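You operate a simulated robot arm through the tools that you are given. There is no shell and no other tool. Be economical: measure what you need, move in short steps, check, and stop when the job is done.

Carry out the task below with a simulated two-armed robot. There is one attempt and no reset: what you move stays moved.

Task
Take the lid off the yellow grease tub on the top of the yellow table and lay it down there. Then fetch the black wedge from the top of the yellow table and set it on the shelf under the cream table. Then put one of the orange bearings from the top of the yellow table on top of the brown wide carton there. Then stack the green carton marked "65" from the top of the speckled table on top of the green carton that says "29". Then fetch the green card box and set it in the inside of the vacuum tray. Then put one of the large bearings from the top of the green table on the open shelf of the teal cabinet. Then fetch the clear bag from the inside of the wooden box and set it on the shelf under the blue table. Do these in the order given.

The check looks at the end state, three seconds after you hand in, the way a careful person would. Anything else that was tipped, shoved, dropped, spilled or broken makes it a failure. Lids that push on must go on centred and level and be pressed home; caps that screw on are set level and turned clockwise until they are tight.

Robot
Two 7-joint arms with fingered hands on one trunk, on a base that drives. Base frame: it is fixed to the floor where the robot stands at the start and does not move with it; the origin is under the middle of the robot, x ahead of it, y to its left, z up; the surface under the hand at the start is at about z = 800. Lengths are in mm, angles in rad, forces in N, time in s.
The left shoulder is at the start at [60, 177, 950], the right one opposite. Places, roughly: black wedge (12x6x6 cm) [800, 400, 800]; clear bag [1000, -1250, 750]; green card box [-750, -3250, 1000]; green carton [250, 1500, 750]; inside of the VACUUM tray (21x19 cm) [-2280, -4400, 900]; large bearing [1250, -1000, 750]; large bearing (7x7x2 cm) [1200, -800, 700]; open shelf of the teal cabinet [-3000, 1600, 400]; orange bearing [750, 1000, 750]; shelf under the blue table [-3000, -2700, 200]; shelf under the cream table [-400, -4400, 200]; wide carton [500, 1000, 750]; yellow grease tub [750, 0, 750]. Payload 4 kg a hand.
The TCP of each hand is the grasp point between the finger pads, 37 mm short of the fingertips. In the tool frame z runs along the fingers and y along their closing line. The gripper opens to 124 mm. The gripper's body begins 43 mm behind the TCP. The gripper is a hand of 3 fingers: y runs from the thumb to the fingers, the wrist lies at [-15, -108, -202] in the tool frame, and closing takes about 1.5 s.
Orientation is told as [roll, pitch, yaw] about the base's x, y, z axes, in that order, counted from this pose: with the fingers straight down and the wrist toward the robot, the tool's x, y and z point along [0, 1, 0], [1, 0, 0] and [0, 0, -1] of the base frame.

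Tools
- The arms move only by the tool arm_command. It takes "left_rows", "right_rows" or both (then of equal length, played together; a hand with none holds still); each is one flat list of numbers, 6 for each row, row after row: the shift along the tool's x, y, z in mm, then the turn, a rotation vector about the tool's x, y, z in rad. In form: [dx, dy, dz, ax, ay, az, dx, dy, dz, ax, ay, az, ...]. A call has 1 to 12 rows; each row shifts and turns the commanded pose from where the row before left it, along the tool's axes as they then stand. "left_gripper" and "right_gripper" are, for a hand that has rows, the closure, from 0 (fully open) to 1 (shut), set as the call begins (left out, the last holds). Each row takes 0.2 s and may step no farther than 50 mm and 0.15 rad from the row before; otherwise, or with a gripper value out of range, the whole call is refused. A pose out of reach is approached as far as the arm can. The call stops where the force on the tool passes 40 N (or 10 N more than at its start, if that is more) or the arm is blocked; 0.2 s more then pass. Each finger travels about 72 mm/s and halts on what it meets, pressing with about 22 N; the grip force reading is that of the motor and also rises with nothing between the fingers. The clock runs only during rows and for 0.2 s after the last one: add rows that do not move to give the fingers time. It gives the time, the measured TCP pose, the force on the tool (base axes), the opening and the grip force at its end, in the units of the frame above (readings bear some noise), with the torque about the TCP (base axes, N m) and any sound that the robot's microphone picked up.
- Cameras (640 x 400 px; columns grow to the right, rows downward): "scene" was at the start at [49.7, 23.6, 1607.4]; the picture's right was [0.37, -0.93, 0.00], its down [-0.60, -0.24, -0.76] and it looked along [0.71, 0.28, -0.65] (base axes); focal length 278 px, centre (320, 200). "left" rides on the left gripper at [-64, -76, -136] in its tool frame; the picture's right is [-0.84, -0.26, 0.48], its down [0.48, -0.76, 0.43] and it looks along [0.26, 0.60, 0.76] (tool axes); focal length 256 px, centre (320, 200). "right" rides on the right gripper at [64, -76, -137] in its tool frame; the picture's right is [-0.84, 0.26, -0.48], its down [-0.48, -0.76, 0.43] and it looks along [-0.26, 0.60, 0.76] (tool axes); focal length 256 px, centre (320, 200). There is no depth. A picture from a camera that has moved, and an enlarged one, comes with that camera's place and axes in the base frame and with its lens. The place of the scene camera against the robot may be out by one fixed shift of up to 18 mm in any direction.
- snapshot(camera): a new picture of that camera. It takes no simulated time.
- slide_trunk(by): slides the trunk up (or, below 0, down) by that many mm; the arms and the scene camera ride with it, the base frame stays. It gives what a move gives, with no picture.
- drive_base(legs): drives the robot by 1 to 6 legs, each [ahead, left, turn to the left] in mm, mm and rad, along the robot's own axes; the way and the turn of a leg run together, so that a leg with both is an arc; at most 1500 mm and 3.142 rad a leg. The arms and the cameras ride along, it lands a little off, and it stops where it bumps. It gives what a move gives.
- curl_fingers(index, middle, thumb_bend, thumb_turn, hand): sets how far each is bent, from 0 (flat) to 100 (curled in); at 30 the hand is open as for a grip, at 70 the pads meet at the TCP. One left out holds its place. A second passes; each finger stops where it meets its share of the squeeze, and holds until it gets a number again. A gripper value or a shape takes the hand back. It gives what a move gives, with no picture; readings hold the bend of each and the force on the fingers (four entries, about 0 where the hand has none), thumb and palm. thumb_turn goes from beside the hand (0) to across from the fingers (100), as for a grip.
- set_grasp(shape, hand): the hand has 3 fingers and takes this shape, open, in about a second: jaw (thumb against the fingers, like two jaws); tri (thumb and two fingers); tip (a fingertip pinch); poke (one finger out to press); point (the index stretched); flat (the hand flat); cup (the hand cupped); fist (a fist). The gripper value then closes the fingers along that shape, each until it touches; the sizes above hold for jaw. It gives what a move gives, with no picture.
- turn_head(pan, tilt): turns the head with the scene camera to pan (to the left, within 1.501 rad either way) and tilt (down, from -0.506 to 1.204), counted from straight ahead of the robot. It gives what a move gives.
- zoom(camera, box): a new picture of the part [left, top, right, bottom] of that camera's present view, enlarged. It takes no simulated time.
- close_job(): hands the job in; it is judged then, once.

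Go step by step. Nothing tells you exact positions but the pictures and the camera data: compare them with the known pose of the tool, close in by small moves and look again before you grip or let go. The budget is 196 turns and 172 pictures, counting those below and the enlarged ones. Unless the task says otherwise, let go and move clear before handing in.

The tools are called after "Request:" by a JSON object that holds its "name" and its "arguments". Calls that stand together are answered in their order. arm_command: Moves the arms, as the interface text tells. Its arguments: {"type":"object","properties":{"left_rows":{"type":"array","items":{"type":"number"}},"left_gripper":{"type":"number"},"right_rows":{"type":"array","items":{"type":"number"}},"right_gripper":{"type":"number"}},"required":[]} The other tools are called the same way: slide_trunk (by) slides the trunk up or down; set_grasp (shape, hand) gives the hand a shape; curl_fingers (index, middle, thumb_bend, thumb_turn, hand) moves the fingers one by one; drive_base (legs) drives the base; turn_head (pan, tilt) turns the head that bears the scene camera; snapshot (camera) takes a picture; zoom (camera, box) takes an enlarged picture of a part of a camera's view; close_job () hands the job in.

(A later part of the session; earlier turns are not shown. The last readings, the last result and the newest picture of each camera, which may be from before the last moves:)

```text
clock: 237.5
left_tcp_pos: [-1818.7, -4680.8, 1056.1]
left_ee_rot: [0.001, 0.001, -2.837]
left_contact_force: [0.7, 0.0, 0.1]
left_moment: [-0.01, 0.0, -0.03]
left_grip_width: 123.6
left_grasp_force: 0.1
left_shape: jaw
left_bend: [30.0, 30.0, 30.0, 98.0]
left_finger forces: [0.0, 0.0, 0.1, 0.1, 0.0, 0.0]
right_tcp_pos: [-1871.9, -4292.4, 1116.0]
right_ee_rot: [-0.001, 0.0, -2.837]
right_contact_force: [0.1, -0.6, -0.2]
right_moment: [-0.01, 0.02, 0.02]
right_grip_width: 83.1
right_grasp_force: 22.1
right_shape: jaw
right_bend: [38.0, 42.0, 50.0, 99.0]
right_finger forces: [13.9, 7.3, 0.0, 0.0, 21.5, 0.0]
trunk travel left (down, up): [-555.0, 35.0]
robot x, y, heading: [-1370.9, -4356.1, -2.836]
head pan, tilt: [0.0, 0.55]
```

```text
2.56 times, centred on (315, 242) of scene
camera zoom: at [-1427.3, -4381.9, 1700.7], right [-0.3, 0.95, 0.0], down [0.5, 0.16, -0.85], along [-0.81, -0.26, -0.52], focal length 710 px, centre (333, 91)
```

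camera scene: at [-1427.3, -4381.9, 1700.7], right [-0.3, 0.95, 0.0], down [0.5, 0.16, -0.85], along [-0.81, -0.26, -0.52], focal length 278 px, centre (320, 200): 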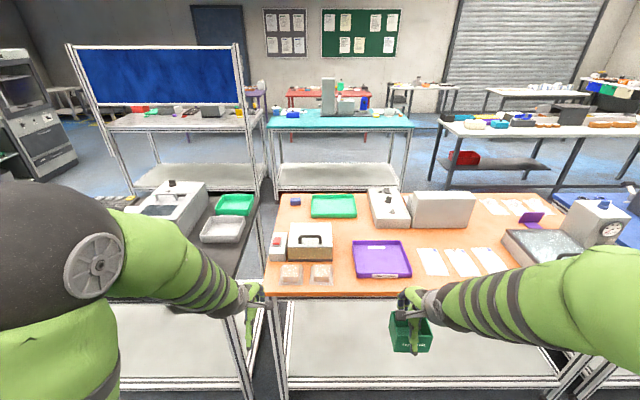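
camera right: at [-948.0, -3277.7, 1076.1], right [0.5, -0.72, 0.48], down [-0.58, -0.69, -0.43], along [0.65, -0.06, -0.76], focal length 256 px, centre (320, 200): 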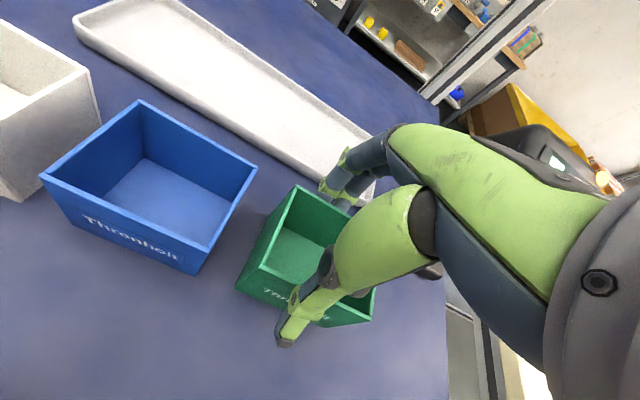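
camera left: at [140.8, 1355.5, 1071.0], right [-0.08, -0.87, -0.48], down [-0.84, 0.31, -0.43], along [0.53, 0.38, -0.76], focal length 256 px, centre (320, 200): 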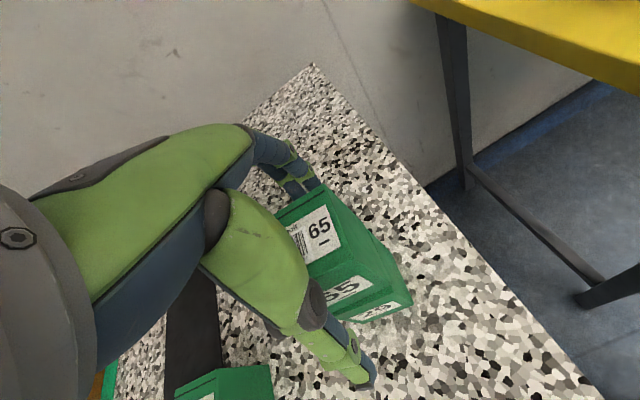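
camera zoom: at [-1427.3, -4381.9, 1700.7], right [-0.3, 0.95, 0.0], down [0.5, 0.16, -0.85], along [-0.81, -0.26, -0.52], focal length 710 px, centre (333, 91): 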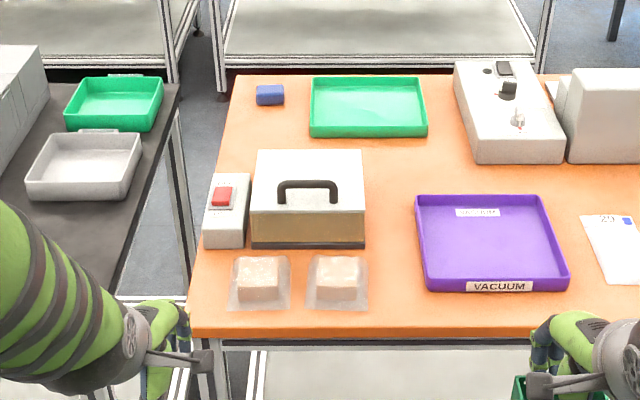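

The purple tray is the VACUUM tray, near (-2313, -4404). I'll drive in and extend over it.

Request:
{"name": "drive_base", "arguments": {"legs": [[170, 0, 0]]}}

Request:
{"name": "arm_command", "arguments": {"right_rows": [0, 45, 0, 0, 0, 0, 0, 45, 0, 0, 0, 0, 0, 45, 0, 0, 0, 0, 0, 45, 0, 0, 0, 0, 0, 0, 0, 0, 0, 0]}}

Request:
{"name": "snapshot", "arguments": {"camera": "right"}}

Request:
{"name": "snapshot", "arguments": {"camera": "scene"}}

```text
clock: 239.0
left_tcp_pos: [-1982.5, -4733.7, 1055.3]
left_ee_rot: [0.002, 0.001, -2.835]
left_contact_force: [0.3, 0.1, -0.1]
left_moment: [-0.01, 0.01, -0.01]
left_grip_width: 123.8
left_grasp_force: 0.1
left_shape: jaw
left_bend: [30.0, 30.0, 30.0, 98.0]
left_finger forces: [0.0, 0.0, 0.0, 0.1, 0.0, 0.0]
right_tcp_pos: [-2036.6, -4346.3, 1114.4]
right_ee_rot: [-0.002, 0.001, -2.834]
right_contact_force: [0.1, 0.1, -0.6]
right_moment: [0.0, -0.02, 0.01]
right_grip_width: 82.9
right_grasp_force: 22.2
right_shape: jaw
right_bend: [38.0, 42.0, 50.0, 99.0]
right_finger forces: [13.7, 7.1, 0.1, 0.1, 21.6, 0.0]
trunk travel left (down, up): [-555.0, 35.0]
robot x, y, heading: [-1528.3, -4409.7, -2.835]
head pan, tilt: [0.0, 0.55]
```

```text
clock: 240.2
left_tcp_pos: [-1980.9, -4733.1, 1056.5]
left_ee_rot: [0.004, -0.001, -2.833]
left_contact_force: [-0.1, 0.5, 0.1]
left_moment: [0.03, 0.01, 0.01]
left_grip_width: 123.5
left_grasp_force: 0.0
left_shape: jaw
left_bend: [30.0, 30.0, 30.0, 98.0]
left_finger forces: [0.0, 0.0, 0.0, 0.0, 0.1, 0.1]
right_tcp_pos: [-2206.3, -4401.1, 1115.8]
right_ee_rot: [0.0, -0.001, -2.836]
right_contact_force: [-0.3, 0.8, -0.8]
right_moment: [0.01, 0.02, 0.01]
right_grip_width: 83.6
right_grasp_force: 22.1
right_shape: jaw
right_bend: [38.0, 42.0, 50.0, 99.0]
right_finger forces: [13.9, 7.1, 0.1, 0.0, 21.8, 0.1]
trunk travel left (down, up): [-555.0, 35.0]
robot x, y, heading: [-1538.1, -4403.9, -2.839]
head pan, tilt: [0.0, 0.55]
```

```text
68 pictures are left
camera right: at [-2113.4, -4438.3, 1251.3], right [-0.5, 0.72, 0.48], down [0.58, 0.69, -0.43], along [-0.65, 0.06, -0.76], focal length 256 px, centre (320, 200)
```

right: 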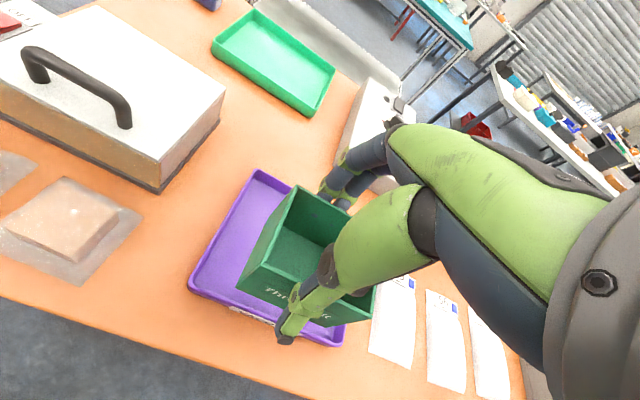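

```text
67 pictures are left
camera scene: at [-1590.3, -4433.6, 1700.7], right [-0.3, 0.95, 0.0], down [0.5, 0.16, -0.85], along [-0.81, -0.26, -0.52], focal length 278 px, centre (320, 200)
```

scene: 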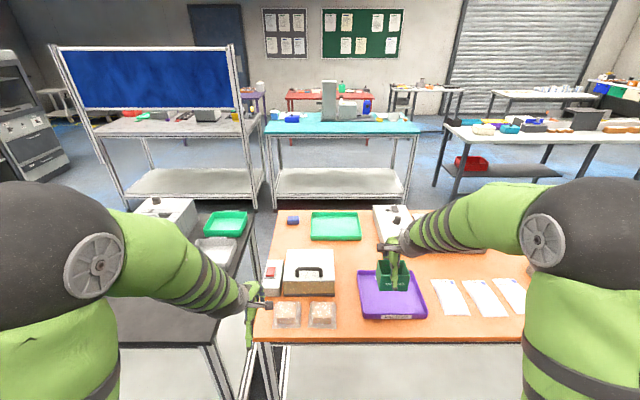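

Request:
{"name": "arm_command", "arguments": {"right_rows": [-22, 40, 0, 0, 0, 0, -22, 40, 0, 0, 0, 0, 0, 13, 0, 0, 0, 0, 0, 0, 45, 0, 0, 0, 0, 0, 45, 0, 0, 0, 0, 0, 45, 0, 0, 0, 0, 0, 18, 0, 0, 0, 0, 0, 0, 0, 0, 0]}}

Request:
{"name": "snapshot", "arguments": {"camera": "right"}}

Request:
{"name": "zoom", "arguments": {"camera": "scene", "box": [320, 220, 460, 340]}}

```text
clock: 241.8
left_tcp_pos: [-1981.6, -4731.9, 1056.9]
left_ee_rot: [0.001, 0.002, -2.835]
left_contact_force: [0.4, 1.1, -0.1]
left_moment: [0.01, -0.04, 0.0]
left_grip_width: 123.7
left_grasp_force: 0.1
left_shape: jaw
left_bend: [30.0, 30.0, 30.0, 98.0]
left_finger forces: [0.0, 0.0, 0.0, 0.0, 0.0, 0.0]
right_tcp_pos: [-2313.7, -4385.7, 973.0]
right_ee_rot: [0.003, -0.024, -2.835]
right_contact_force: [6.8, 2.6, 24.9]
right_moment: [-0.12, 0.03, 0.04]
right_grip_width: 82.4
right_grasp_force: 22.2
right_shape: jaw
right_bend: [39.0, 42.0, 49.0, 99.0]
right_finger forces: [12.6, 7.0, 0.0, 0.0, 30.7, 0.0]
trunk travel left (down, up): [-555.0, 35.0]
robot x, y, heading: [-1535.2, -4409.0, -2.838]
head pan, tilt: [0.0, 0.55]
stopped in row 8 (right hand): the force on the tool passed its limit at 46 N (the readings are from after the stop); the commanded pose is now the measured one
```

```text
66 pictures are left
camera right: at [-2218.8, -4422.1, 1108.0], right [-0.49, 0.73, 0.49], down [0.57, 0.69, -0.45], along [-0.66, 0.06, -0.75], focal length 256 px, centre (320, 200)
```

right: 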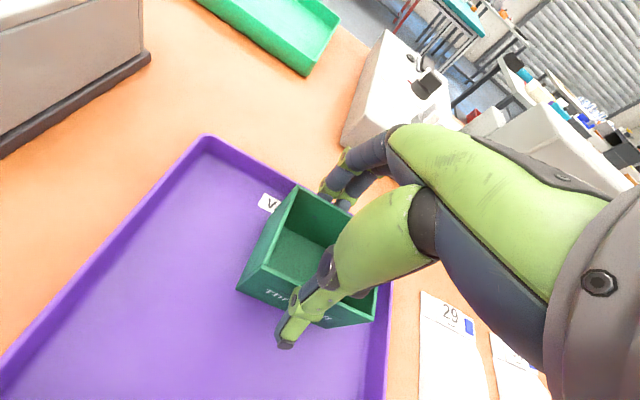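

```text
3.33 times, centred on (390, 280) of scene
camera zoom: at [-1589.6, -4433.6, 1701.1], right [-0.3, 0.95, 0.0], down [0.5, 0.16, -0.85], along [-0.81, -0.26, -0.52], focal length 925 px, centre (87, -67)
```

zoom: 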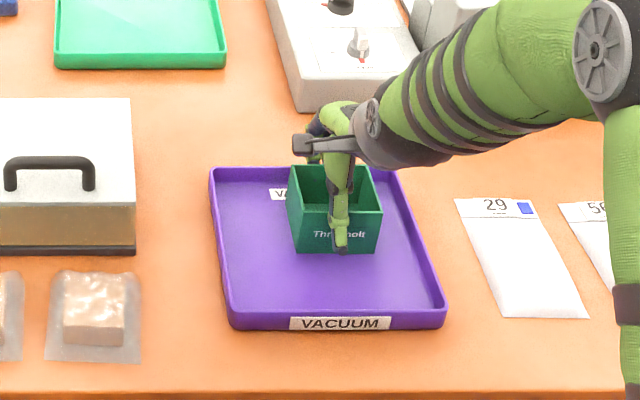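

Contact came early, at TCP z 973, so this tray stands higher than I took it, and the box is toward the back right. I'll lift slightly, centre it and set it down.

Request:
{"name": "arm_command", "arguments": {"right_rows": [0, 0, -18, 0.024, 0, 0, 0, 0, 0, 0, 0, 0, 22, -28, 0, 0, 0, 0, 0, 0, 10, 0, 0, 0, 0, 0, 3, 0, 0, 0, 0, 0, 0, 0, 0, 0]}}

Request:
{"name": "zoom", "arguments": {"camera": "scene", "box": [320, 220, 460, 340]}}

```text
clock: 243.2
left_tcp_pos: [-1982.2, -4732.9, 1057.0]
left_ee_rot: [0.003, 0.0, -2.836]
left_contact_force: [0.6, 0.0, -0.9]
left_moment: [0.03, -0.02, 0.05]
left_grip_width: 123.5
left_grasp_force: 0.2
left_shape: jaw
left_bend: [30.0, 30.0, 30.0, 98.0]
left_finger forces: [0.0, 0.0, 0.0, 0.0, 0.0, 0.0]
right_tcp_pos: [-2280.4, -4396.5, 976.7]
right_ee_rot: [0.003, 0.005, -2.837]
right_contact_force: [0.3, 0.6, 9.4]
right_moment: [-0.08, 0.36, -0.01]
right_grip_width: 83.5
right_grasp_force: 21.8
right_shape: jaw
right_bend: [38.0, 42.0, 50.0, 99.0]
right_finger forces: [14.7, 7.9, 0.1, 0.0, 24.2, 0.0]
trunk travel left (down, up): [-555.0, 35.0]
robot x, y, heading: [-1536.4, -4405.2, -2.841]
head pan, tilt: [0.0, 0.55]
```

```text
3.33 times, centred on (390, 280) of scene
camera zoom: at [-1590.0, -4433.5, 1700.8], right [-0.3, 0.95, 0.0], down [0.5, 0.16, -0.85], along [-0.81, -0.26, -0.52], focal length 925 px, centre (87, -67)
```

zoom: 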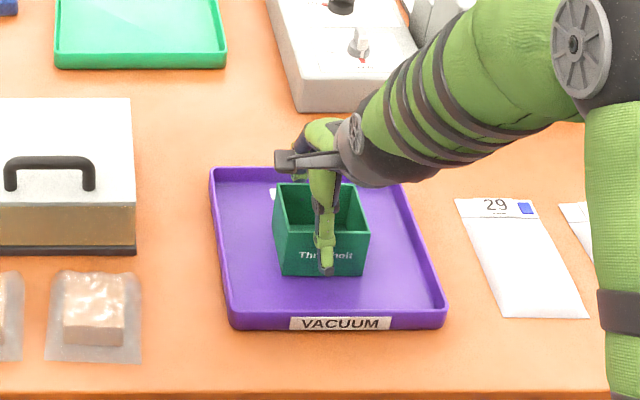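

Request:
{"name": "arm_command", "arguments": {"right_rows": [0, 0, 1.5, 0, 0, 0, 0, 0, 0, 0, 0, 0]}}

Request:
{"name": "arm_command", "arguments": {"right_rows": [0, 0, 0, 0, 0, 0, 0, 0, 0, 0, 0, 0, 0, 0, 0, 0, 0, 0, 0, 0, 0, 0, 0, 0, 0, 0, -20, 0, 0, 0, 0, 0, -45, 0, 0, 0, 0, 0, -45, 0, 0, 0, 0, 0, -40, 0, 0, 0], "right_gripper": 0.0}}

Request:
{"name": "zoom", "arguments": {"camera": "scene", "box": [320, 220, 460, 340]}}

```text
clock: 243.8
left_tcp_pos: [-1981.6, -4732.3, 1057.0]
left_ee_rot: [0.003, -0.001, -2.836]
left_contact_force: [0.5, -0.1, 0.4]
left_moment: [0.02, -0.03, -0.01]
left_grip_width: 123.8
left_grasp_force: 0.1
left_shape: jaw
left_bend: [30.0, 30.0, 30.0, 98.0]
left_finger forces: [0.1, 0.0, 0.2, 0.1, 0.0, 0.1]
right_tcp_pos: [-2279.3, -4396.4, 976.0]
right_ee_rot: [0.0, 0.005, -2.835]
right_contact_force: [-1.7, 3.3, 18.0]
right_moment: [-0.17, 0.67, -0.01]
right_grip_width: 83.6
right_grasp_force: 21.6
right_shape: jaw
right_bend: [38.0, 42.0, 50.0, 99.0]
right_finger forces: [15.5, 8.8, 0.0, 0.0, 25.5, 0.0]
trunk travel left (down, up): [-555.0, 35.0]
robot x, y, heading: [-1534.8, -4412.9, -2.839]
head pan, tilt: [0.0, 0.55]
```

```text
clock: 245.6
left_tcp_pos: [-1982.4, -4732.9, 1056.7]
left_ee_rot: [0.003, 0.001, -2.838]
left_contact_force: [1.2, 0.6, 0.0]
left_moment: [-0.01, -0.03, -0.01]
left_grip_width: 123.7
left_grasp_force: 0.0
left_shape: jaw
left_bend: [30.0, 30.0, 30.0, 98.0]
left_finger forces: [0.1, 0.0, 0.1, 0.1, 0.0, 0.1]
right_tcp_pos: [-2280.7, -4395.9, 1124.1]
right_ee_rot: [-0.001, 0.01, -2.837]
right_contact_force: [-0.1, -0.2, 0.4]
right_moment: [-0.01, 0.02, 0.0]
right_grip_width: 123.6
right_grasp_force: 0.0
right_shape: jaw
right_bend: [30.0, 30.0, 30.0, 98.0]
right_finger forces: [0.0, 0.0, 0.0, 0.0, 0.0, 0.0]
trunk travel left (down, up): [-555.0, 35.0]
robot x, y, heading: [-1533.6, -4407.0, -2.834]
head pan, tilt: [0.0, 0.55]
```

```text
3.33 times, centred on (390, 280) of scene
camera zoom: at [-1590.3, -4433.5, 1700.7], right [-0.3, 0.95, 0.0], down [0.5, 0.16, -0.85], along [-0.81, -0.26, -0.52], focal length 925 px, centre (87, -67)
```

zoom: 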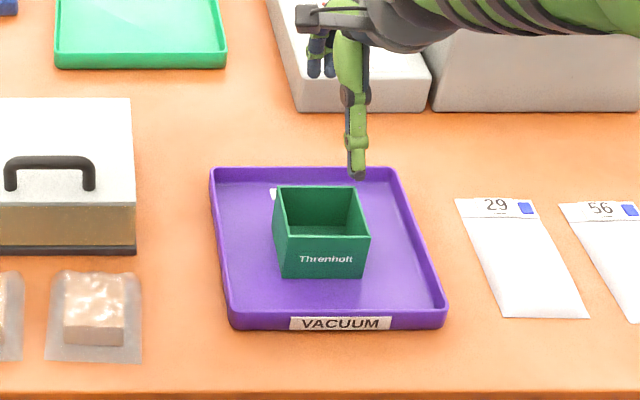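

The box is centred in the tray. Next is a large bearing on the green table; I'll tuck in and take the southern way round the cream table into the main aisle.

Request:
{"name": "arm_command", "arguments": {"right_rows": [0, -45, 0, 0, 0, 0, 0, -45, 0, 0, 0, 0, 0, -45, 0, 0, 0, 0, 0, -45, 0, 0, 0, 0, 0, -45, 0, 0, 0, 0, 0, 0, 0, 0, 0, 0]}}

Request:
{"name": "drive_base", "arguments": {"legs": [[-200, 0, 0], [0, 0, 1.563], [840, 0, 0]]}}

Request:
{"name": "turn_head", "arguments": {"pan": 0.4, "tilt": 0.4}}

Request:
{"name": "snapshot", "arguments": {"camera": "scene"}}

```text
clock: 247.0
left_tcp_pos: [-1983.3, -4733.4, 1055.3]
left_ee_rot: [0.001, 0.002, -2.835]
left_contact_force: [0.1, 0.4, 0.1]
left_moment: [0.03, -0.01, 0.0]
left_grip_width: 123.9
left_grasp_force: 0.1
left_shape: jaw
left_bend: [30.0, 30.0, 30.0, 98.0]
left_finger forces: [0.0, 0.0, 0.1, 0.0, 0.1, 0.1]
right_tcp_pos: [-2068.1, -4330.7, 1123.9]
right_ee_rot: [0.001, 0.009, -2.836]
right_contact_force: [-1.5, 0.5, 0.3]
right_moment: [-0.02, -0.04, 0.03]
right_grip_width: 123.7
right_grasp_force: 0.0
right_shape: jaw
right_bend: [30.0, 30.0, 30.0, 98.0]
right_finger forces: [0.1, 0.0, 0.1, 0.1, 0.0, 0.0]
trunk travel left (down, up): [-555.0, 35.0]
robot x, y, heading: [-1535.8, -4406.0, -2.838]
head pan, tilt: [0.0, 0.55]
```

```text
clock: 256.5
left_tcp_pos: [-744.5, -5575.4, 1055.9]
left_ee_rot: [0.002, 0.002, -1.24]
left_contact_force: [0.2, 0.5, -1.1]
left_moment: [0.01, -0.01, 0.03]
left_grip_width: 123.8
left_grasp_force: 0.1
left_shape: jaw
left_bend: [30.0, 30.0, 30.0, 98.0]
left_finger forces: [0.0, 0.0, 0.0, 0.0, 0.0, 0.0]
right_tcp_pos: [-1142.7, -5670.9, 1123.0]
right_ee_rot: [0.0, 0.009, -1.243]
right_contact_force: [-0.3, -0.1, -0.4]
right_moment: [0.01, 0.01, 0.02]
right_grip_width: 124.0
right_grasp_force: 0.0
right_shape: jaw
right_bend: [30.0, 30.0, 30.0, 98.0]
right_finger forces: [0.0, 0.0, 0.0, 0.0, 0.0, 0.0]
trunk travel left (down, up): [-555.0, 35.0]
robot x, y, heading: [-1082.5, -5138.9, -1.241]
head pan, tilt: [0.0, 0.55]
```

```text
clock: 257.4
left_tcp_pos: [-743.2, -5576.2, 1055.8]
left_ee_rot: [0.001, -0.002, -1.241]
left_contact_force: [-0.7, -0.3, -0.2]
left_moment: [-0.02, -0.02, 0.0]
left_grip_width: 123.3
left_grasp_force: 0.1
left_shape: jaw
left_bend: [30.0, 30.0, 30.0, 98.0]
left_finger forces: [0.0, 0.0, 0.1, 0.1, 0.1, 0.0]
right_tcp_pos: [-1143.8, -5669.4, 1123.5]
right_ee_rot: [0.0, 0.009, -1.243]
right_contact_force: [0.0, 0.0, -0.5]
right_moment: [-0.01, 0.0, -0.02]
right_grip_width: 124.2
right_grasp_force: 0.0
right_shape: jaw
right_bend: [30.0, 30.0, 30.0, 98.0]
right_finger forces: [0.1, 0.0, 0.0, 0.0, 0.1, 0.0]
trunk travel left (down, up): [-555.0, 35.0]
robot x, y, heading: [-1081.0, -5138.1, -1.239]
head pan, tilt: [0.4, 0.4]
```

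```text
62 pictures are left
camera scene: at [-1026.3, -5184.7, 1714.4], right [-0.75, -0.67, 0.0], down [-0.26, 0.29, -0.92], along [0.61, -0.69, -0.39], focal length 278 px, centre (320, 200)
```

scene: 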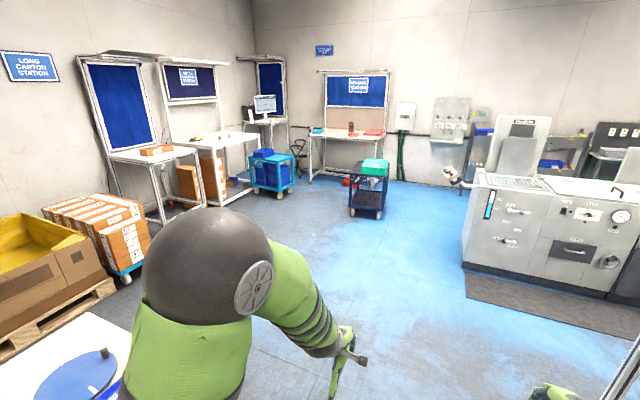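

Request:
{"name": "drive_base", "arguments": {"legs": [[800, 0, 0], [0, 0, 1.337], [785, 0, 0], [785, 0, 0], [0, 0, 1.56]]}}

```text
clock: 276.5
left_tcp_pos: [538.8, -5230.8, 1056.3]
left_ee_rot: [0.0, -0.001, 1.656]
left_contact_force: [0.1, 0.2, 0.9]
left_moment: [-0.01, 0.0, 0.0]
left_grip_width: 123.8
left_grasp_force: 0.0
left_shape: jaw
left_bend: [30.0, 30.0, 30.0, 98.0]
left_finger forces: [0.1, 0.0, 0.1, 0.0, 0.0, 0.0]
right_tcp_pos: [949.4, -5235.9, 1124.1]
right_ee_rot: [0.001, 0.008, 1.656]
right_contact_force: [-0.4, 0.7, 0.4]
right_moment: [0.02, 0.02, 0.04]
right_grip_width: 123.7
right_grasp_force: 0.2
right_shape: jaw
right_bend: [30.0, 30.0, 30.0, 98.0]
right_finger forces: [0.1, 0.0, 0.1, 0.1, 0.0, 0.0]
trunk travel left (down, up): [-555.0, 35.0]
robot x, y, heading: [761.0, -5742.6, 1.656]
head pan, tilt: [0.4, 0.4]
```

Request:
{"name": "drive_base", "arguments": {"legs": [[1450, 0, 0], [1450, 0, 0], [1450, 0, 0], [330, 0, 0], [0, 0, -1.344]]}}

Request:
{"name": "turn_head", "arguments": {"pan": 0.0, "tilt": 0.65}}

Request:
{"name": "snapshot", "arguments": {"camera": "scene"}}

```text
clock: 302.3
left_tcp_pos: [931.9, -779.9, 1056.2]
left_ee_rot: [0.002, 0.001, 0.274]
left_contact_force: [-0.1, -1.0, -0.2]
left_moment: [0.0, 0.03, 0.02]
left_grip_width: 123.7
left_grasp_force: 0.0
left_shape: jaw
left_bend: [30.0, 30.0, 30.0, 98.0]
left_finger forces: [0.1, 0.1, 0.0, 0.0, 0.1, 0.0]
right_tcp_pos: [1002.4, -1184.2, 1123.5]
right_ee_rot: [0.002, 0.008, 0.274]
right_contact_force: [0.0, 0.4, -0.8]
right_moment: [0.0, 0.0, 0.0]
right_grip_width: 123.8
right_grasp_force: 0.1
right_shape: jaw
right_bend: [30.0, 30.0, 30.0, 98.0]
right_finger forces: [0.0, 0.0, 0.0, 0.1, 0.1, 0.0]
trunk travel left (down, up): [-555.0, 35.0]
robot x, y, heading: [475.8, -1090.0, 0.277]
head pan, tilt: [0.4, 0.4]
```

```text
clock: 303.2
left_tcp_pos: [931.0, -779.3, 1057.7]
left_ee_rot: [0.002, 0.001, 0.274]
left_contact_force: [-0.5, 0.3, 0.2]
left_moment: [0.01, 0.01, 0.01]
left_grip_width: 123.9
left_grasp_force: 0.1
left_shape: jaw
left_bend: [30.0, 30.0, 30.0, 98.0]
left_finger forces: [0.0, 0.0, 0.0, 0.1, 0.0, 0.0]
right_tcp_pos: [1001.5, -1185.4, 1124.6]
right_ee_rot: [0.001, 0.009, 0.273]
right_contact_force: [0.2, 0.2, 0.1]
right_moment: [0.0, -0.01, -0.01]
right_grip_width: 123.7
right_grasp_force: 0.0
right_shape: jaw
right_bend: [30.0, 30.0, 30.0, 98.0]
right_finger forces: [0.1, 0.0, 0.1, 0.1, 0.1, 0.0]
trunk travel left (down, up): [-555.0, 35.0]
robot x, y, heading: [469.7, -1084.6, 0.272]
head pan, tilt: [0.0, 0.649]
```

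```text
61 pictures are left
camera scene: at [529.0, -1082.7, 1691.9], right [0.27, -0.96, 0.0], down [-0.58, -0.16, -0.8], along [0.77, 0.22, -0.6], focal length 278 px, centre (320, 200)
```

scene: 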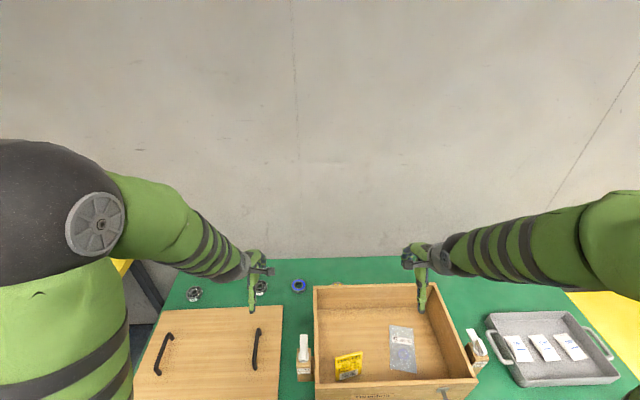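

Request:
{"name": "zoom", "arguments": {"camera": "scene", "box": [150, 255, 350, 395]}}

Request:
{"name": "snapshot", "arguments": {"camera": "left"}}

```text
2.86 times, centred on (250, 325) of scene
camera zoom: at [529.0, -1082.7, 1691.9], right [0.27, -0.96, 0.0], down [-0.58, -0.16, -0.8], along [0.77, 0.22, -0.6], focal length 793 px, centre (520, -157)
```

zoom: 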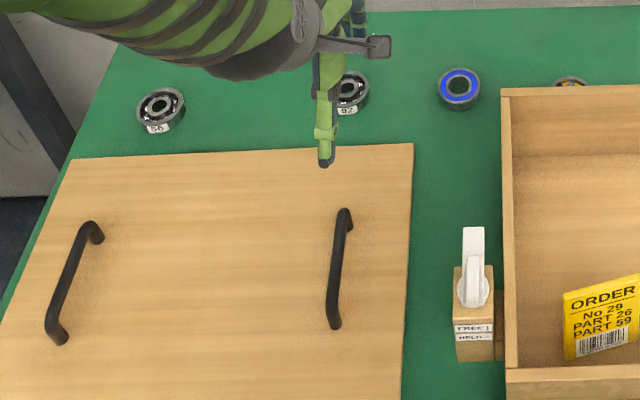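

```text
59 pictures are left
camera left: at [875.6, -861.9, 1191.2], right [-0.02, -0.88, -0.48], down [-0.86, 0.26, -0.43], along [0.51, 0.41, -0.76], focal length 256 px, centre (320, 200)
```

left: 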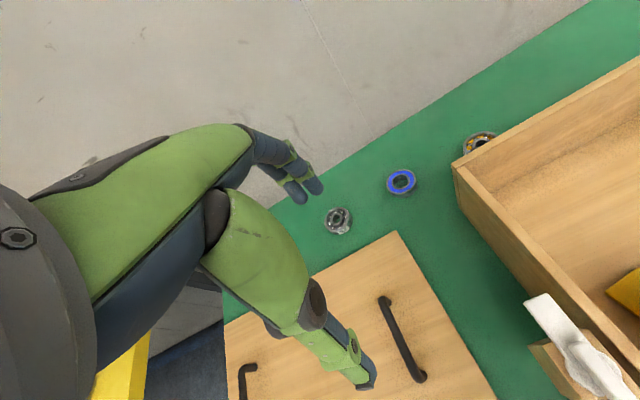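

The two listed "large bearings" are the blue-sealed one near (1190, -800) and a brass one tucked behind the wooden box. I'll take the blue one with the left hand.

Request:
{"name": "arm_command", "arguments": {"left_rows": [-16, 40, 0, 0, 0, 0, -16, 40, 0, 0, 0, 0, -16, 40, 0, 0, 0, 0, -16, 40, 0, 0, 0, 0, -16, 40, 0, 0, 0, 0, 0, 0, 0, 0, 0, 0]}}

Request:
{"name": "snapshot", "arguments": {"camera": "left"}}

```text
clock: 304.6
left_tcp_pos: [1144.5, -804.1, 1054.7]
left_ee_rot: [0.002, 0.001, 0.275]
left_contact_force: [-0.3, 0.4, 0.3]
left_moment: [-0.01, 0.01, 0.01]
left_grip_width: 123.7
left_grasp_force: 0.0
left_shape: jaw
left_bend: [30.0, 30.0, 30.0, 98.0]
left_finger forces: [0.1, 0.0, 0.0, 0.1, 0.0, 0.0]
right_tcp_pos: [1001.6, -1184.5, 1124.5]
right_ee_rot: [0.0, 0.009, 0.273]
right_contact_force: [-0.5, -0.2, -0.1]
right_moment: [-0.01, -0.01, -0.03]
right_grip_width: 123.6
right_grasp_force: 0.0
right_shape: jaw
right_bend: [30.0, 30.0, 30.0, 98.0]
right_finger forces: [0.0, 0.1, 0.0, 0.0, 0.0, 0.0]
trunk travel left (down, up): [-555.0, 35.0]
robot x, y, heading: [469.4, -1089.2, 0.277]
head pan, tilt: [0.0, 0.649]
```

```text
58 pictures are left
camera left: at [1088.4, -886.6, 1190.7], right [-0.02, -0.88, -0.48], down [-0.86, 0.26, -0.43], along [0.51, 0.41, -0.76], focal length 256 px, centre (320, 200)
```

left: 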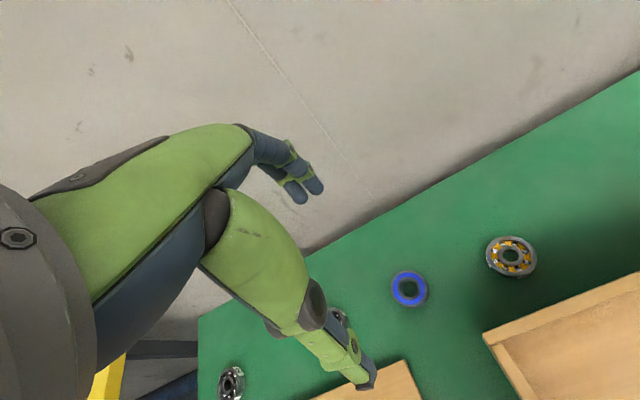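

Request:
{"name": "zoom", "arguments": {"camera": "left", "box": [380, 220, 560, 320]}}

```text
3.56 times, centred on (470, 270) of left
camera zoom: at [1088.4, -886.6, 1190.7], right [-0.02, -0.88, -0.48], down [-0.86, 0.26, -0.43], along [0.51, 0.41, -0.76], focal length 910 px, centre (-213, -49)
```

zoom: 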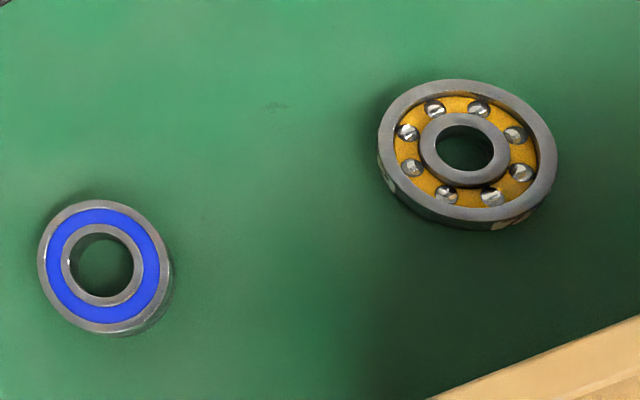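

Request:
{"name": "slide_trunk", "arguments": {"by": -100}}

Request:
{"name": "arm_command", "arguments": {"left_rows": [-8, 33, 0, 0, 0, 0, 0, 0, 45, 0, 0, 0, 0, 0, 45, 0, 0, 0, 0, 0, 45, 0, 0, 0, 0, 0, 0, 0, 0, 0], "left_gripper": 0.3}}

Request:
{"name": "snapshot", "arguments": {"camera": "left"}}

```text
clock: 305.9
left_tcp_pos: [1144.8, -804.3, 954.9]
left_ee_rot: [0.004, -0.001, 0.274]
left_contact_force: [0.4, 0.0, -0.2]
left_moment: [-0.02, -0.03, -0.02]
left_grip_width: 123.6
left_grasp_force: 0.1
left_shape: jaw
left_bend: [30.0, 30.0, 30.0, 98.0]
left_finger forces: [0.0, 0.0, 0.1, 0.0, 0.0, 0.0]
right_tcp_pos: [1003.6, -1184.1, 1024.4]
right_ee_rot: [0.001, 0.009, 0.276]
right_contact_force: [-0.1, -0.8, -0.3]
right_moment: [0.01, 0.02, -0.02]
right_grip_width: 123.9
right_grasp_force: 0.0
right_shape: jaw
right_bend: [30.0, 30.0, 30.0, 98.0]
right_finger forces: [0.0, 0.1, 0.1, 0.1, 0.1, 0.1]
trunk travel left (down, up): [-455.0, 135.0]
robot x, y, heading: [473.8, -1092.8, 0.277]
head pan, tilt: [0.0, 0.649]
```

```text
clock: 307.1
left_tcp_pos: [1178.7, -804.2, 820.6]
left_ee_rot: [0.002, 0.0, 0.273]
left_contact_force: [0.1, 0.9, -0.1]
left_moment: [0.03, 0.02, -0.02]
left_grip_width: 87.2
left_grasp_force: 0.1
left_shape: jaw
left_bend: [35.0, 38.0, 50.0, 99.0]
left_finger forces: [0.0, 0.1, 0.0, 0.0, 0.0, 0.0]
right_tcp_pos: [1003.0, -1183.9, 1025.0]
right_ee_rot: [0.001, 0.008, 0.274]
right_contact_force: [-0.8, -0.5, -0.2]
right_moment: [0.0, 0.0, -0.01]
right_grip_width: 123.9
right_grasp_force: 0.0
right_shape: jaw
right_bend: [30.0, 30.0, 30.0, 98.0]
right_finger forces: [0.1, 0.0, 0.0, 0.0, 0.1, 0.0]
trunk travel left (down, up): [-455.0, 135.0]
robot x, y, heading: [473.5, -1092.4, 0.272]
head pan, tilt: [0.0, 0.649]
```

```text
56 pictures are left
camera left: at [1122.6, -886.6, 954.5], right [-0.02, -0.88, -0.48], down [-0.86, 0.26, -0.43], along [0.51, 0.41, -0.76], focal length 256 px, centre (320, 200)
```

left: 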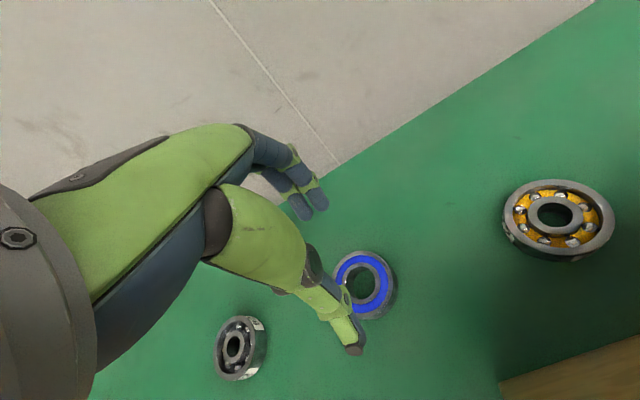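

Request:
{"name": "arm_command", "arguments": {"left_rows": [-4, -2, 30, 0, 0, 0, 0, 0, 22, 0, 0, 0, 0, 0, 6, 0, 0, 0, 0, 0, 4, 0, 0, 0, 0, 0, 3, 0, 0, 0, 0, 0, 2, 0, 0, 0, 0, 0, 0, 0, 0, 0], "left_gripper": 0.4}}

Request:
{"name": "snapshot", "arguments": {"camera": "left"}}

Request:
{"name": "zoom", "arguments": {"camera": "scene", "box": [240, 220, 360, 320]}}

```text
clock: 308.7
left_tcp_pos: [1177.9, -807.1, 754.2]
left_ee_rot: [0.001, -0.001, 0.273]
left_contact_force: [-1.1, 0.3, 0.5]
left_moment: [-0.03, -0.01, 0.03]
left_grip_width: 74.7
left_grasp_force: 0.1
left_shape: jaw
left_bend: [38.0, 42.0, 53.0, 99.0]
left_finger forces: [0.1, 0.1, 0.0, 0.0, 0.1, 0.0]
right_tcp_pos: [1003.8, -1184.0, 1024.4]
right_ee_rot: [0.0, 0.008, 0.273]
right_contact_force: [0.2, 0.1, 0.5]
right_moment: [-0.01, -0.02, 0.02]
right_grip_width: 123.9
right_grasp_force: 0.3
right_shape: jaw
right_bend: [30.0, 30.0, 30.0, 98.0]
right_finger forces: [0.0, 0.0, 0.0, 0.0, 0.0, 0.0]
trunk travel left (down, up): [-455.0, 135.0]
robot x, y, heading: [470.6, -1090.6, 0.274]
head pan, tilt: [0.0, 0.649]
```

```text
55 pictures are left
camera left: at [1121.2, -889.5, 888.7], right [-0.02, -0.88, -0.48], down [-0.86, 0.26, -0.43], along [0.51, 0.41, -0.76], focal length 256 px, centre (320, 200)
```

left: 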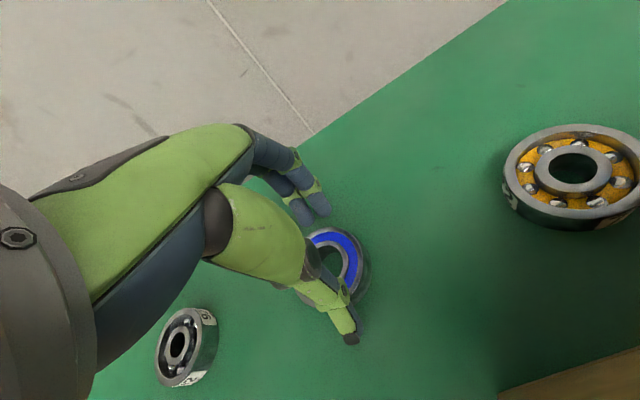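

```text
4.00 times, centred on (300, 270) of scene
camera zoom: at [529.1, -1082.8, 1591.9], right [0.27, -0.96, 0.0], down [-0.58, -0.16, -0.8], along [0.77, 0.22, -0.6], focal length 1110 px, centre (400, -80)
```

zoom: 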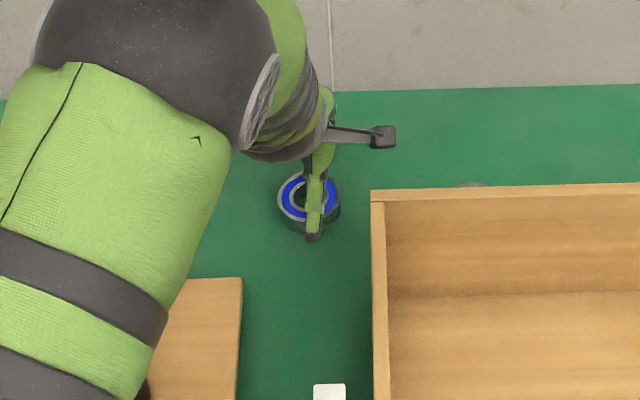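

Request:
{"name": "arm_command", "arguments": {"left_rows": [0, 0, 0, 0, 0, 0, 0, 0, 0, 0, 0, 0, 0, 0, 0, 0, 0, 0, 0, 0, 0, 0, 0, 0, 0, 0, 0, 0, 0, 0], "left_gripper": 1.0}}

Request:
{"name": "arm_command", "arguments": {"left_rows": [0, 0, -8, 0, 0, 0, 0, 0, -30, 0, 0, 0, 0, 0, -45, 0, 0, 0, 0, 0, -45, 0, 0, 0, 0, 0, -45, 0, 0, 0, 0, 0, -45, 0, 0, 0, 0, 0, 0, 0, 0, 0]}}

Request:
{"name": "snapshot", "arguments": {"camera": "left"}}

```text
clock: 309.9
left_tcp_pos: [1177.1, -807.3, 754.4]
left_ee_rot: [0.001, -0.001, 0.275]
left_contact_force: [1.8, -1.2, 10.3]
left_moment: [0.01, -0.34, 0.01]
left_grip_width: 50.5
left_grasp_force: 21.9
left_shape: jaw
left_bend: [47.0, 48.0, 59.0, 100.0]
left_finger forces: [16.4, 9.2, 0.0, 0.0, 17.3, 0.0]
right_tcp_pos: [1003.5, -1184.7, 1023.9]
right_ee_rot: [0.002, 0.009, 0.272]
right_contact_force: [0.0, 0.7, 0.3]
right_moment: [0.02, 0.0, 0.01]
right_grip_width: 123.5
right_grasp_force: 0.0
right_shape: jaw
right_bend: [30.0, 30.0, 30.0, 98.0]
right_finger forces: [0.0, 0.1, 0.1, 0.1, 0.1, 0.0]
trunk travel left (down, up): [-455.0, 135.0]
robot x, y, heading: [473.2, -1089.8, 0.272]
head pan, tilt: [0.0, 0.649]
```

```text
clock: 311.5
left_tcp_pos: [1177.6, -810.2, 970.0]
left_ee_rot: [0.004, 0.002, 0.273]
left_contact_force: [0.0, 0.4, 0.1]
left_moment: [0.03, -0.01, 0.01]
left_grip_width: 26.8
left_grasp_force: 21.6
left_shape: jaw
left_bend: [75.0, 53.0, 76.0, 100.0]
left_finger forces: [0.0, 0.0, 0.0, 0.0, 0.0, 0.0]
right_tcp_pos: [1004.0, -1184.3, 1024.3]
right_ee_rot: [-0.001, 0.007, 0.271]
right_contact_force: [0.4, 0.3, -0.1]
right_moment: [-0.03, -0.01, 0.01]
right_grip_width: 124.1
right_grasp_force: 0.1
right_shape: jaw
right_bend: [30.0, 30.0, 30.0, 98.0]
right_finger forces: [0.0, 0.0, 0.1, 0.1, 0.0, 0.1]
trunk travel left (down, up): [-455.0, 135.0]
robot x, y, heading: [471.3, -1089.0, 0.278]
head pan, tilt: [0.0, 0.649]
```

```text
53 pictures are left
camera left: at [1122.0, -891.9, 1105.6], right [-0.02, -0.87, -0.48], down [-0.86, 0.26, -0.43], along [0.5, 0.41, -0.76], focal length 256 px, centre (320, 200)
```

left: 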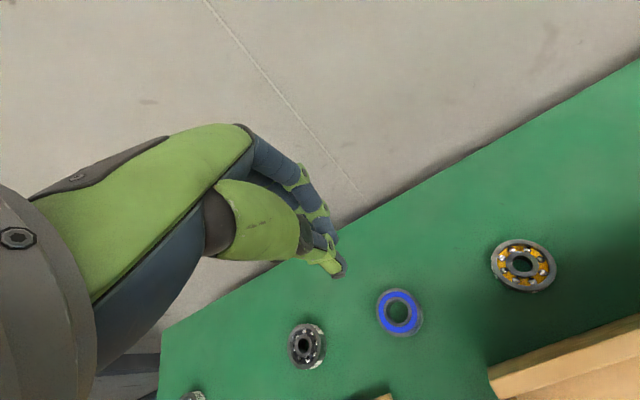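

The grip was too high and the bearing slipped out, staying flat on the table about 12 mm nearer. I'll retry lower.

Request:
{"name": "arm_command", "arguments": {"left_rows": [6, -11, 0, 0, 0, 0, 0, 0, 45, 0, 0, 0, 0, 0, 45, 0, 0, 0, 0, 0, 45, 0, 0, 0, 0, 0, 35, 0, 0, 0, 0, 0, 0, 0, 0, 0], "left_gripper": 0.35}}

Request:
{"name": "snapshot", "arguments": {"camera": "left"}}

```text
clock: 312.9
left_tcp_pos: [1165.3, -804.1, 800.4]
left_ee_rot: [0.001, 0.0, 0.274]
left_contact_force: [0.2, 0.3, -0.8]
left_moment: [0.0, -0.02, -0.02]
left_grip_width: 80.0
left_grasp_force: 0.1
left_shape: jaw
left_bend: [36.0, 40.0, 52.0, 99.0]
left_finger forces: [0.0, 0.0, 0.0, 0.0, 0.1, 0.0]
right_tcp_pos: [1002.7, -1185.2, 1023.8]
right_ee_rot: [0.0, 0.008, 0.275]
right_contact_force: [-0.2, 0.2, 0.7]
right_moment: [0.01, 0.01, 0.01]
right_grip_width: 123.8
right_grasp_force: 0.0
right_shape: jaw
right_bend: [30.0, 30.0, 30.0, 98.0]
right_finger forces: [0.1, 0.1, 0.0, 0.0, 0.0, 0.0]
trunk travel left (down, up): [-455.0, 135.0]
robot x, y, heading: [476.8, -1087.8, 0.274]
head pan, tilt: [0.0, 0.649]
```

```text
52 pictures are left
camera left: at [1108.9, -886.1, 935.7], right [-0.02, -0.88, -0.48], down [-0.86, 0.26, -0.43], along [0.51, 0.41, -0.76], focal length 256 px, centre (320, 200)
```

left: 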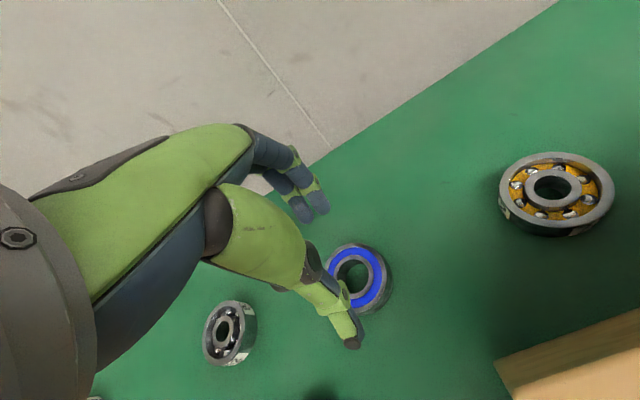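

Request:
{"name": "arm_command", "arguments": {"left_rows": [0, 0, 35, 0, 0, 0, 0, 0, 10, 0, 0, 0, 0, 0, 5, 0, 0, 0, 0, 0, 4, 0, 0, 0, 0, 0, 3, 0, 0, 0, 0, 0, 3, 0, 0, 0, 0, 0, 0, 0, 0, 0], "left_gripper": 0.4}}

Request:
{"name": "snapshot", "arguments": {"camera": "left"}}

```text
clock: 314.5
left_tcp_pos: [1165.2, -802.9, 740.6]
left_ee_rot: [0.003, 0.0, 0.275]
left_contact_force: [0.3, 0.0, -0.3]
left_moment: [-0.02, -0.02, -0.01]
left_grip_width: 74.7
left_grasp_force: 0.0
left_shape: jaw
left_bend: [38.0, 42.0, 53.0, 99.0]
left_finger forces: [0.1, 0.1, 0.0, 0.0, 0.2, 0.0]
right_tcp_pos: [1003.8, -1184.9, 1024.8]
right_ee_rot: [-0.002, 0.009, 0.27]
right_contact_force: [0.0, 0.0, -0.2]
right_moment: [0.0, 0.03, 0.0]
right_grip_width: 123.7
right_grasp_force: 0.1
right_shape: jaw
right_bend: [30.0, 30.0, 30.0, 98.0]
right_finger forces: [0.0, 0.1, 0.1, 0.1, 0.0, 0.0]
trunk travel left (down, up): [-455.0, 135.0]
robot x, y, heading: [474.7, -1095.6, 0.273]
head pan, tilt: [0.0, 0.649]
```

```text
51 pictures are left
camera left: at [1109.6, -885.5, 876.5], right [-0.02, -0.88, -0.48], down [-0.86, 0.26, -0.43], along [0.51, 0.41, -0.76], focal length 256 px, centre (320, 200)
```

left: 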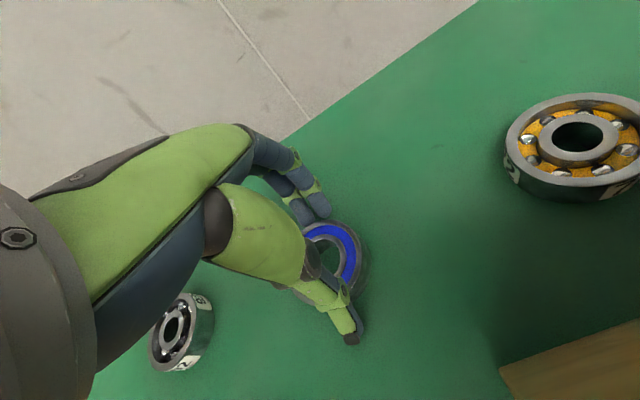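

Request:
{"name": "arm_command", "arguments": {"left_rows": [0, 0, 1, 0, 0, 0, 0, 0, 0, 0, 0, 0, 0, 0, 0, 0, 0, 0, 0, 0, 0, 0, 0, 0, 0, 0, 0, 0, 0, 0, 0, 0, 0, 0, 0, 0], "left_gripper": 1.0}}

Request:
{"name": "arm_command", "arguments": {"left_rows": [0, 0, -4, 0, 0, 0, 0, 0, -8, 0, 0, 0, 0, 0, -15, 0, 0, 0, 0, 0, -15, 0, 0, 0, 0, 0, 0, 0, 0, 0]}}

```text
clock: 315.9
left_tcp_pos: [1166.2, -803.4, 740.8]
left_ee_rot: [0.0, -0.001, 0.275]
left_contact_force: [0.3, -0.2, 6.1]
left_moment: [-0.04, 0.1, 0.02]
left_grip_width: 61.7
left_grasp_force: 21.6
left_shape: jaw
left_bend: [45.0, 48.0, 54.0, 100.0]
left_finger forces: [13.1, 7.9, 0.0, 0.0, 22.1, 0.0]
right_tcp_pos: [1003.3, -1184.7, 1024.7]
right_ee_rot: [0.002, 0.008, 0.271]
right_contact_force: [0.0, 0.2, 0.2]
right_moment: [-0.02, -0.02, 0.01]
right_grip_width: 123.9
right_grasp_force: 0.1
right_shape: jaw
right_bend: [30.0, 30.0, 30.0, 98.0]
right_finger forces: [0.0, 0.0, 0.0, 0.0, 0.0, 0.1]
trunk travel left (down, up): [-455.0, 135.0]
robot x, y, heading: [468.9, -1091.3, 0.275]
head pan, tilt: [0.0, 0.649]
```

```text
clock: 317.1
left_tcp_pos: [1163.9, -805.2, 782.7]
left_ee_rot: [0.002, 0.001, 0.274]
left_contact_force: [-0.5, -0.3, -2.5]
left_moment: [-0.04, 0.0, 0.05]
left_grip_width: 61.6
left_grasp_force: 22.5
left_shape: jaw
left_bend: [45.0, 48.0, 54.0, 100.0]
left_finger forces: [13.4, 7.6, 0.0, 0.0, 18.6, 0.1]
right_tcp_pos: [1003.4, -1185.4, 1023.6]
right_ee_rot: [0.0, 0.009, 0.272]
right_contact_force: [0.1, 0.0, -0.4]
right_moment: [0.04, -0.01, -0.02]
right_grip_width: 123.8
right_grasp_force: 0.1
right_shape: jaw
right_bend: [30.0, 30.0, 30.0, 98.0]
right_finger forces: [0.0, 0.0, 0.0, 0.1, 0.1, 0.1]
trunk travel left (down, up): [-455.0, 135.0]
robot x, y, heading: [477.2, -1092.6, 0.274]
head pan, tilt: [0.0, 0.649]
```

Request:
{"name": "arm_command", "arguments": {"left_rows": [0, 0, -45, 0, 0, 0, 0, 0, -45, 0, 0, 0, 0, 0, -45, 0, 0, 0, 0, 0, -45, 0, 0, 0, 10, -45, 0, 0, 0, 0, 10, -45, 0, 0, 0, 0, 10, -45, 0, 0, 0, 0, 10, -45, 0, 0, 0, 0, 0, -30, 0, 0, 0, 0, 0, 0, 0, 0, 0, 0]}}

Request:
{"name": "snapshot", "arguments": {"camera": "left"}}

Request:
{"name": "snapshot", "arguments": {"camera": "right"}}

```text
clock: 319.3
left_tcp_pos: [952.4, -822.5, 963.9]
left_ee_rot: [0.003, -0.003, 0.276]
left_contact_force: [0.5, 0.4, -2.7]
left_moment: [0.04, -0.02, 0.01]
left_grip_width: 61.3
left_grasp_force: 21.9
left_shape: jaw
left_bend: [45.0, 48.0, 55.0, 100.0]
left_finger forces: [13.2, 7.6, 0.0, 0.0, 18.4, 0.0]
right_tcp_pos: [1004.7, -1183.8, 1024.1]
right_ee_rot: [0.0, 0.008, 0.274]
right_contact_force: [-0.1, 0.5, 0.7]
right_moment: [0.01, -0.07, 0.01]
right_grip_width: 123.9
right_grasp_force: 0.1
right_shape: jaw
right_bend: [30.0, 30.0, 30.0, 98.0]
right_finger forces: [0.0, 0.0, 0.0, 0.0, 0.0, 0.0]
trunk travel left (down, up): [-455.0, 135.0]
robot x, y, heading: [472.7, -1089.6, 0.277]
head pan, tilt: [0.0, 0.649]
```

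```text
50 pictures are left
camera left: at [896.2, -904.5, 1099.3], right [-0.02, -0.88, -0.48], down [-0.86, 0.26, -0.43], along [0.51, 0.41, -0.76], focal length 256 px, centre (320, 200)
```

left: 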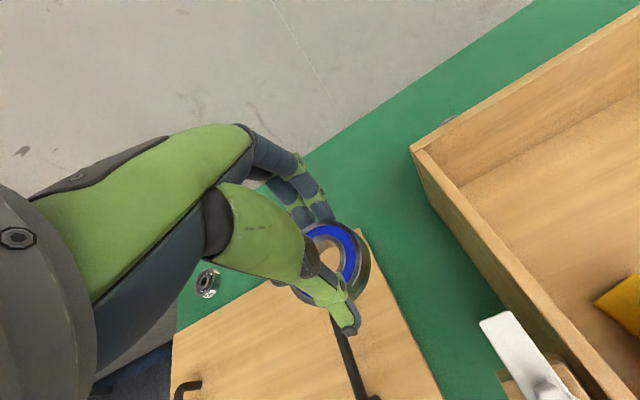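

```text
49 pictures are left
camera right: at [914.7, -1142.5, 1160.4], right [0.48, -0.74, 0.48], down [-0.61, -0.67, -0.43], along [0.64, -0.09, -0.77], focal length 256 px, centre (320, 200)
```

right: 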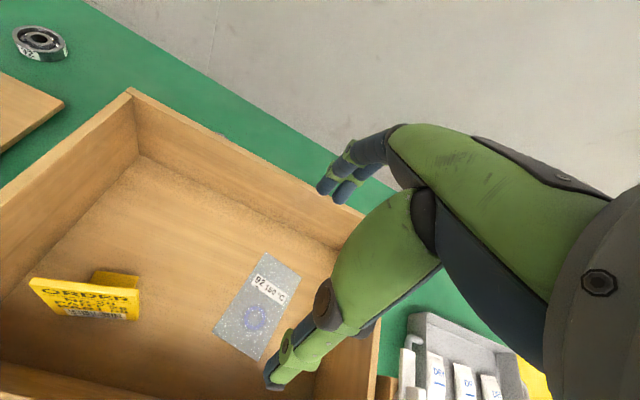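

The bearing is securely held and the bag lies in the wooden box for later. I'll drive to the teal cabinet now.

Request:
{"name": "drive_base", "arguments": {"legs": [[-430, 0, 0], [0, 0, 1.686], [1015, 0, 0], [1015, 0, 0], [0, 0, 1.28]]}}

Request:
{"name": "drive_base", "arguments": {"legs": [[1000, 0, 0], [950, 0, 0], [0, 0, -1.354]]}}

Request:
{"name": "turn_head", "arguments": {"pan": 0.0, "tilt": 0.5}}

Request:
{"name": "snapshot", "arguments": {"camera": "scene"}}

```text
clock: 338.8
left_tcp_pos: [-1194.8, 503.7, 963.8]
left_ee_rot: [0.003, -0.001, -3.074]
left_contact_force: [0.2, -0.1, -2.6]
left_moment: [0.0, -0.02, -0.01]
left_grip_width: 60.8
left_grasp_force: 21.9
left_shape: jaw
left_bend: [45.0, 48.0, 55.0, 100.0]
left_finger forces: [12.8, 7.4, 0.1, 0.0, 17.8, 0.0]
right_tcp_pos: [-1171.0, 866.5, 1023.6]
right_ee_rot: [-0.001, 0.011, -3.074]
right_contact_force: [0.2, 0.3, 0.9]
right_moment: [-0.04, -0.02, 0.01]
right_grip_width: 123.8
right_grasp_force: 0.0
right_shape: jaw
right_bend: [30.0, 30.0, 30.0, 98.0]
right_finger forces: [0.0, 0.1, 0.0, 0.1, 0.1, 0.0]
trunk travel left (down, up): [-455.0, 135.0]
robot x, y, heading: [-672.9, 665.8, -3.074]
head pan, tilt: [0.0, 0.649]
```

```text
clock: 351.8
left_tcp_pos: [-2880.6, 1044.6, 964.2]
left_ee_rot: [0.002, 0.001, 1.835]
left_contact_force: [0.3, 0.0, -2.4]
left_moment: [-0.02, 0.03, -0.01]
left_grip_width: 60.2
left_grasp_force: 22.4
left_shape: jaw
left_bend: [45.0, 48.0, 55.0, 100.0]
left_finger forces: [12.7, 7.2, 0.1, 0.0, 17.6, 0.1]
right_tcp_pos: [-2519.1, 1092.0, 1023.4]
right_ee_rot: [-0.002, 0.008, 1.833]
right_contact_force: [0.3, -0.3, -1.0]
right_moment: [-0.02, -0.01, 0.0]
right_grip_width: 124.0
right_grasp_force: 0.1
right_shape: jaw
right_bend: [30.0, 30.0, 30.0, 98.0]
right_finger forces: [0.0, 0.1, 0.0, 0.0, 0.0, 0.0]
trunk travel left (down, up): [-455.0, 135.0]
robot x, y, heading: [-2620.7, 565.4, 1.832]
head pan, tilt: [0.0, 0.649]
```

```text
clock: 352.5
left_tcp_pos: [-2880.7, 1044.9, 964.9]
left_ee_rot: [0.0, 0.0, 1.834]
left_contact_force: [-0.2, -0.2, -2.3]
left_moment: [0.02, -0.01, 0.03]
left_grip_width: 60.7
left_grasp_force: 22.1
left_shape: jaw
left_bend: [45.0, 48.0, 55.0, 100.0]
left_finger forces: [12.7, 7.3, 0.1, 0.1, 17.7, 0.0]
right_tcp_pos: [-2517.8, 1092.3, 1023.7]
right_ee_rot: [0.001, 0.009, 1.833]
right_contact_force: [1.3, 0.3, -0.8]
right_moment: [-0.03, 0.01, 0.01]
right_grip_width: 123.5
right_grasp_force: 0.0
right_shape: jaw
right_bend: [30.0, 30.0, 30.0, 98.0]
right_finger forces: [0.0, 0.1, 0.0, 0.1, 0.1, 0.0]
trunk travel left (down, up): [-455.0, 135.0]
robot x, y, heading: [-2615.7, 563.7, 1.829]
head pan, tilt: [0.0, 0.499]
```

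```text
48 pictures are left
camera scene: at [-2633.3, 614.0, 1605.2], right [0.97, 0.26, 0.0], down [0.12, -0.46, -0.88], along [-0.23, 0.85, -0.48], focal length 278 px, centre (320, 200)
```

scene: 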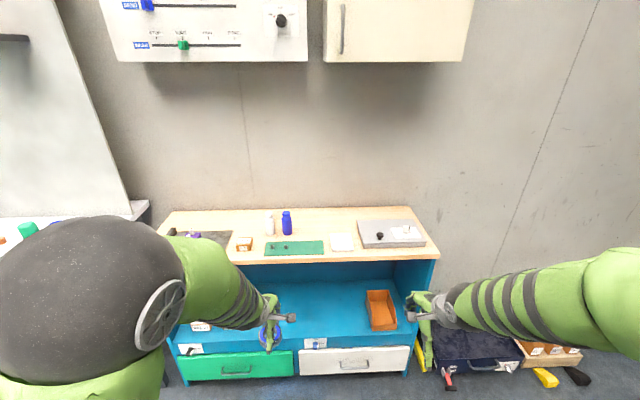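

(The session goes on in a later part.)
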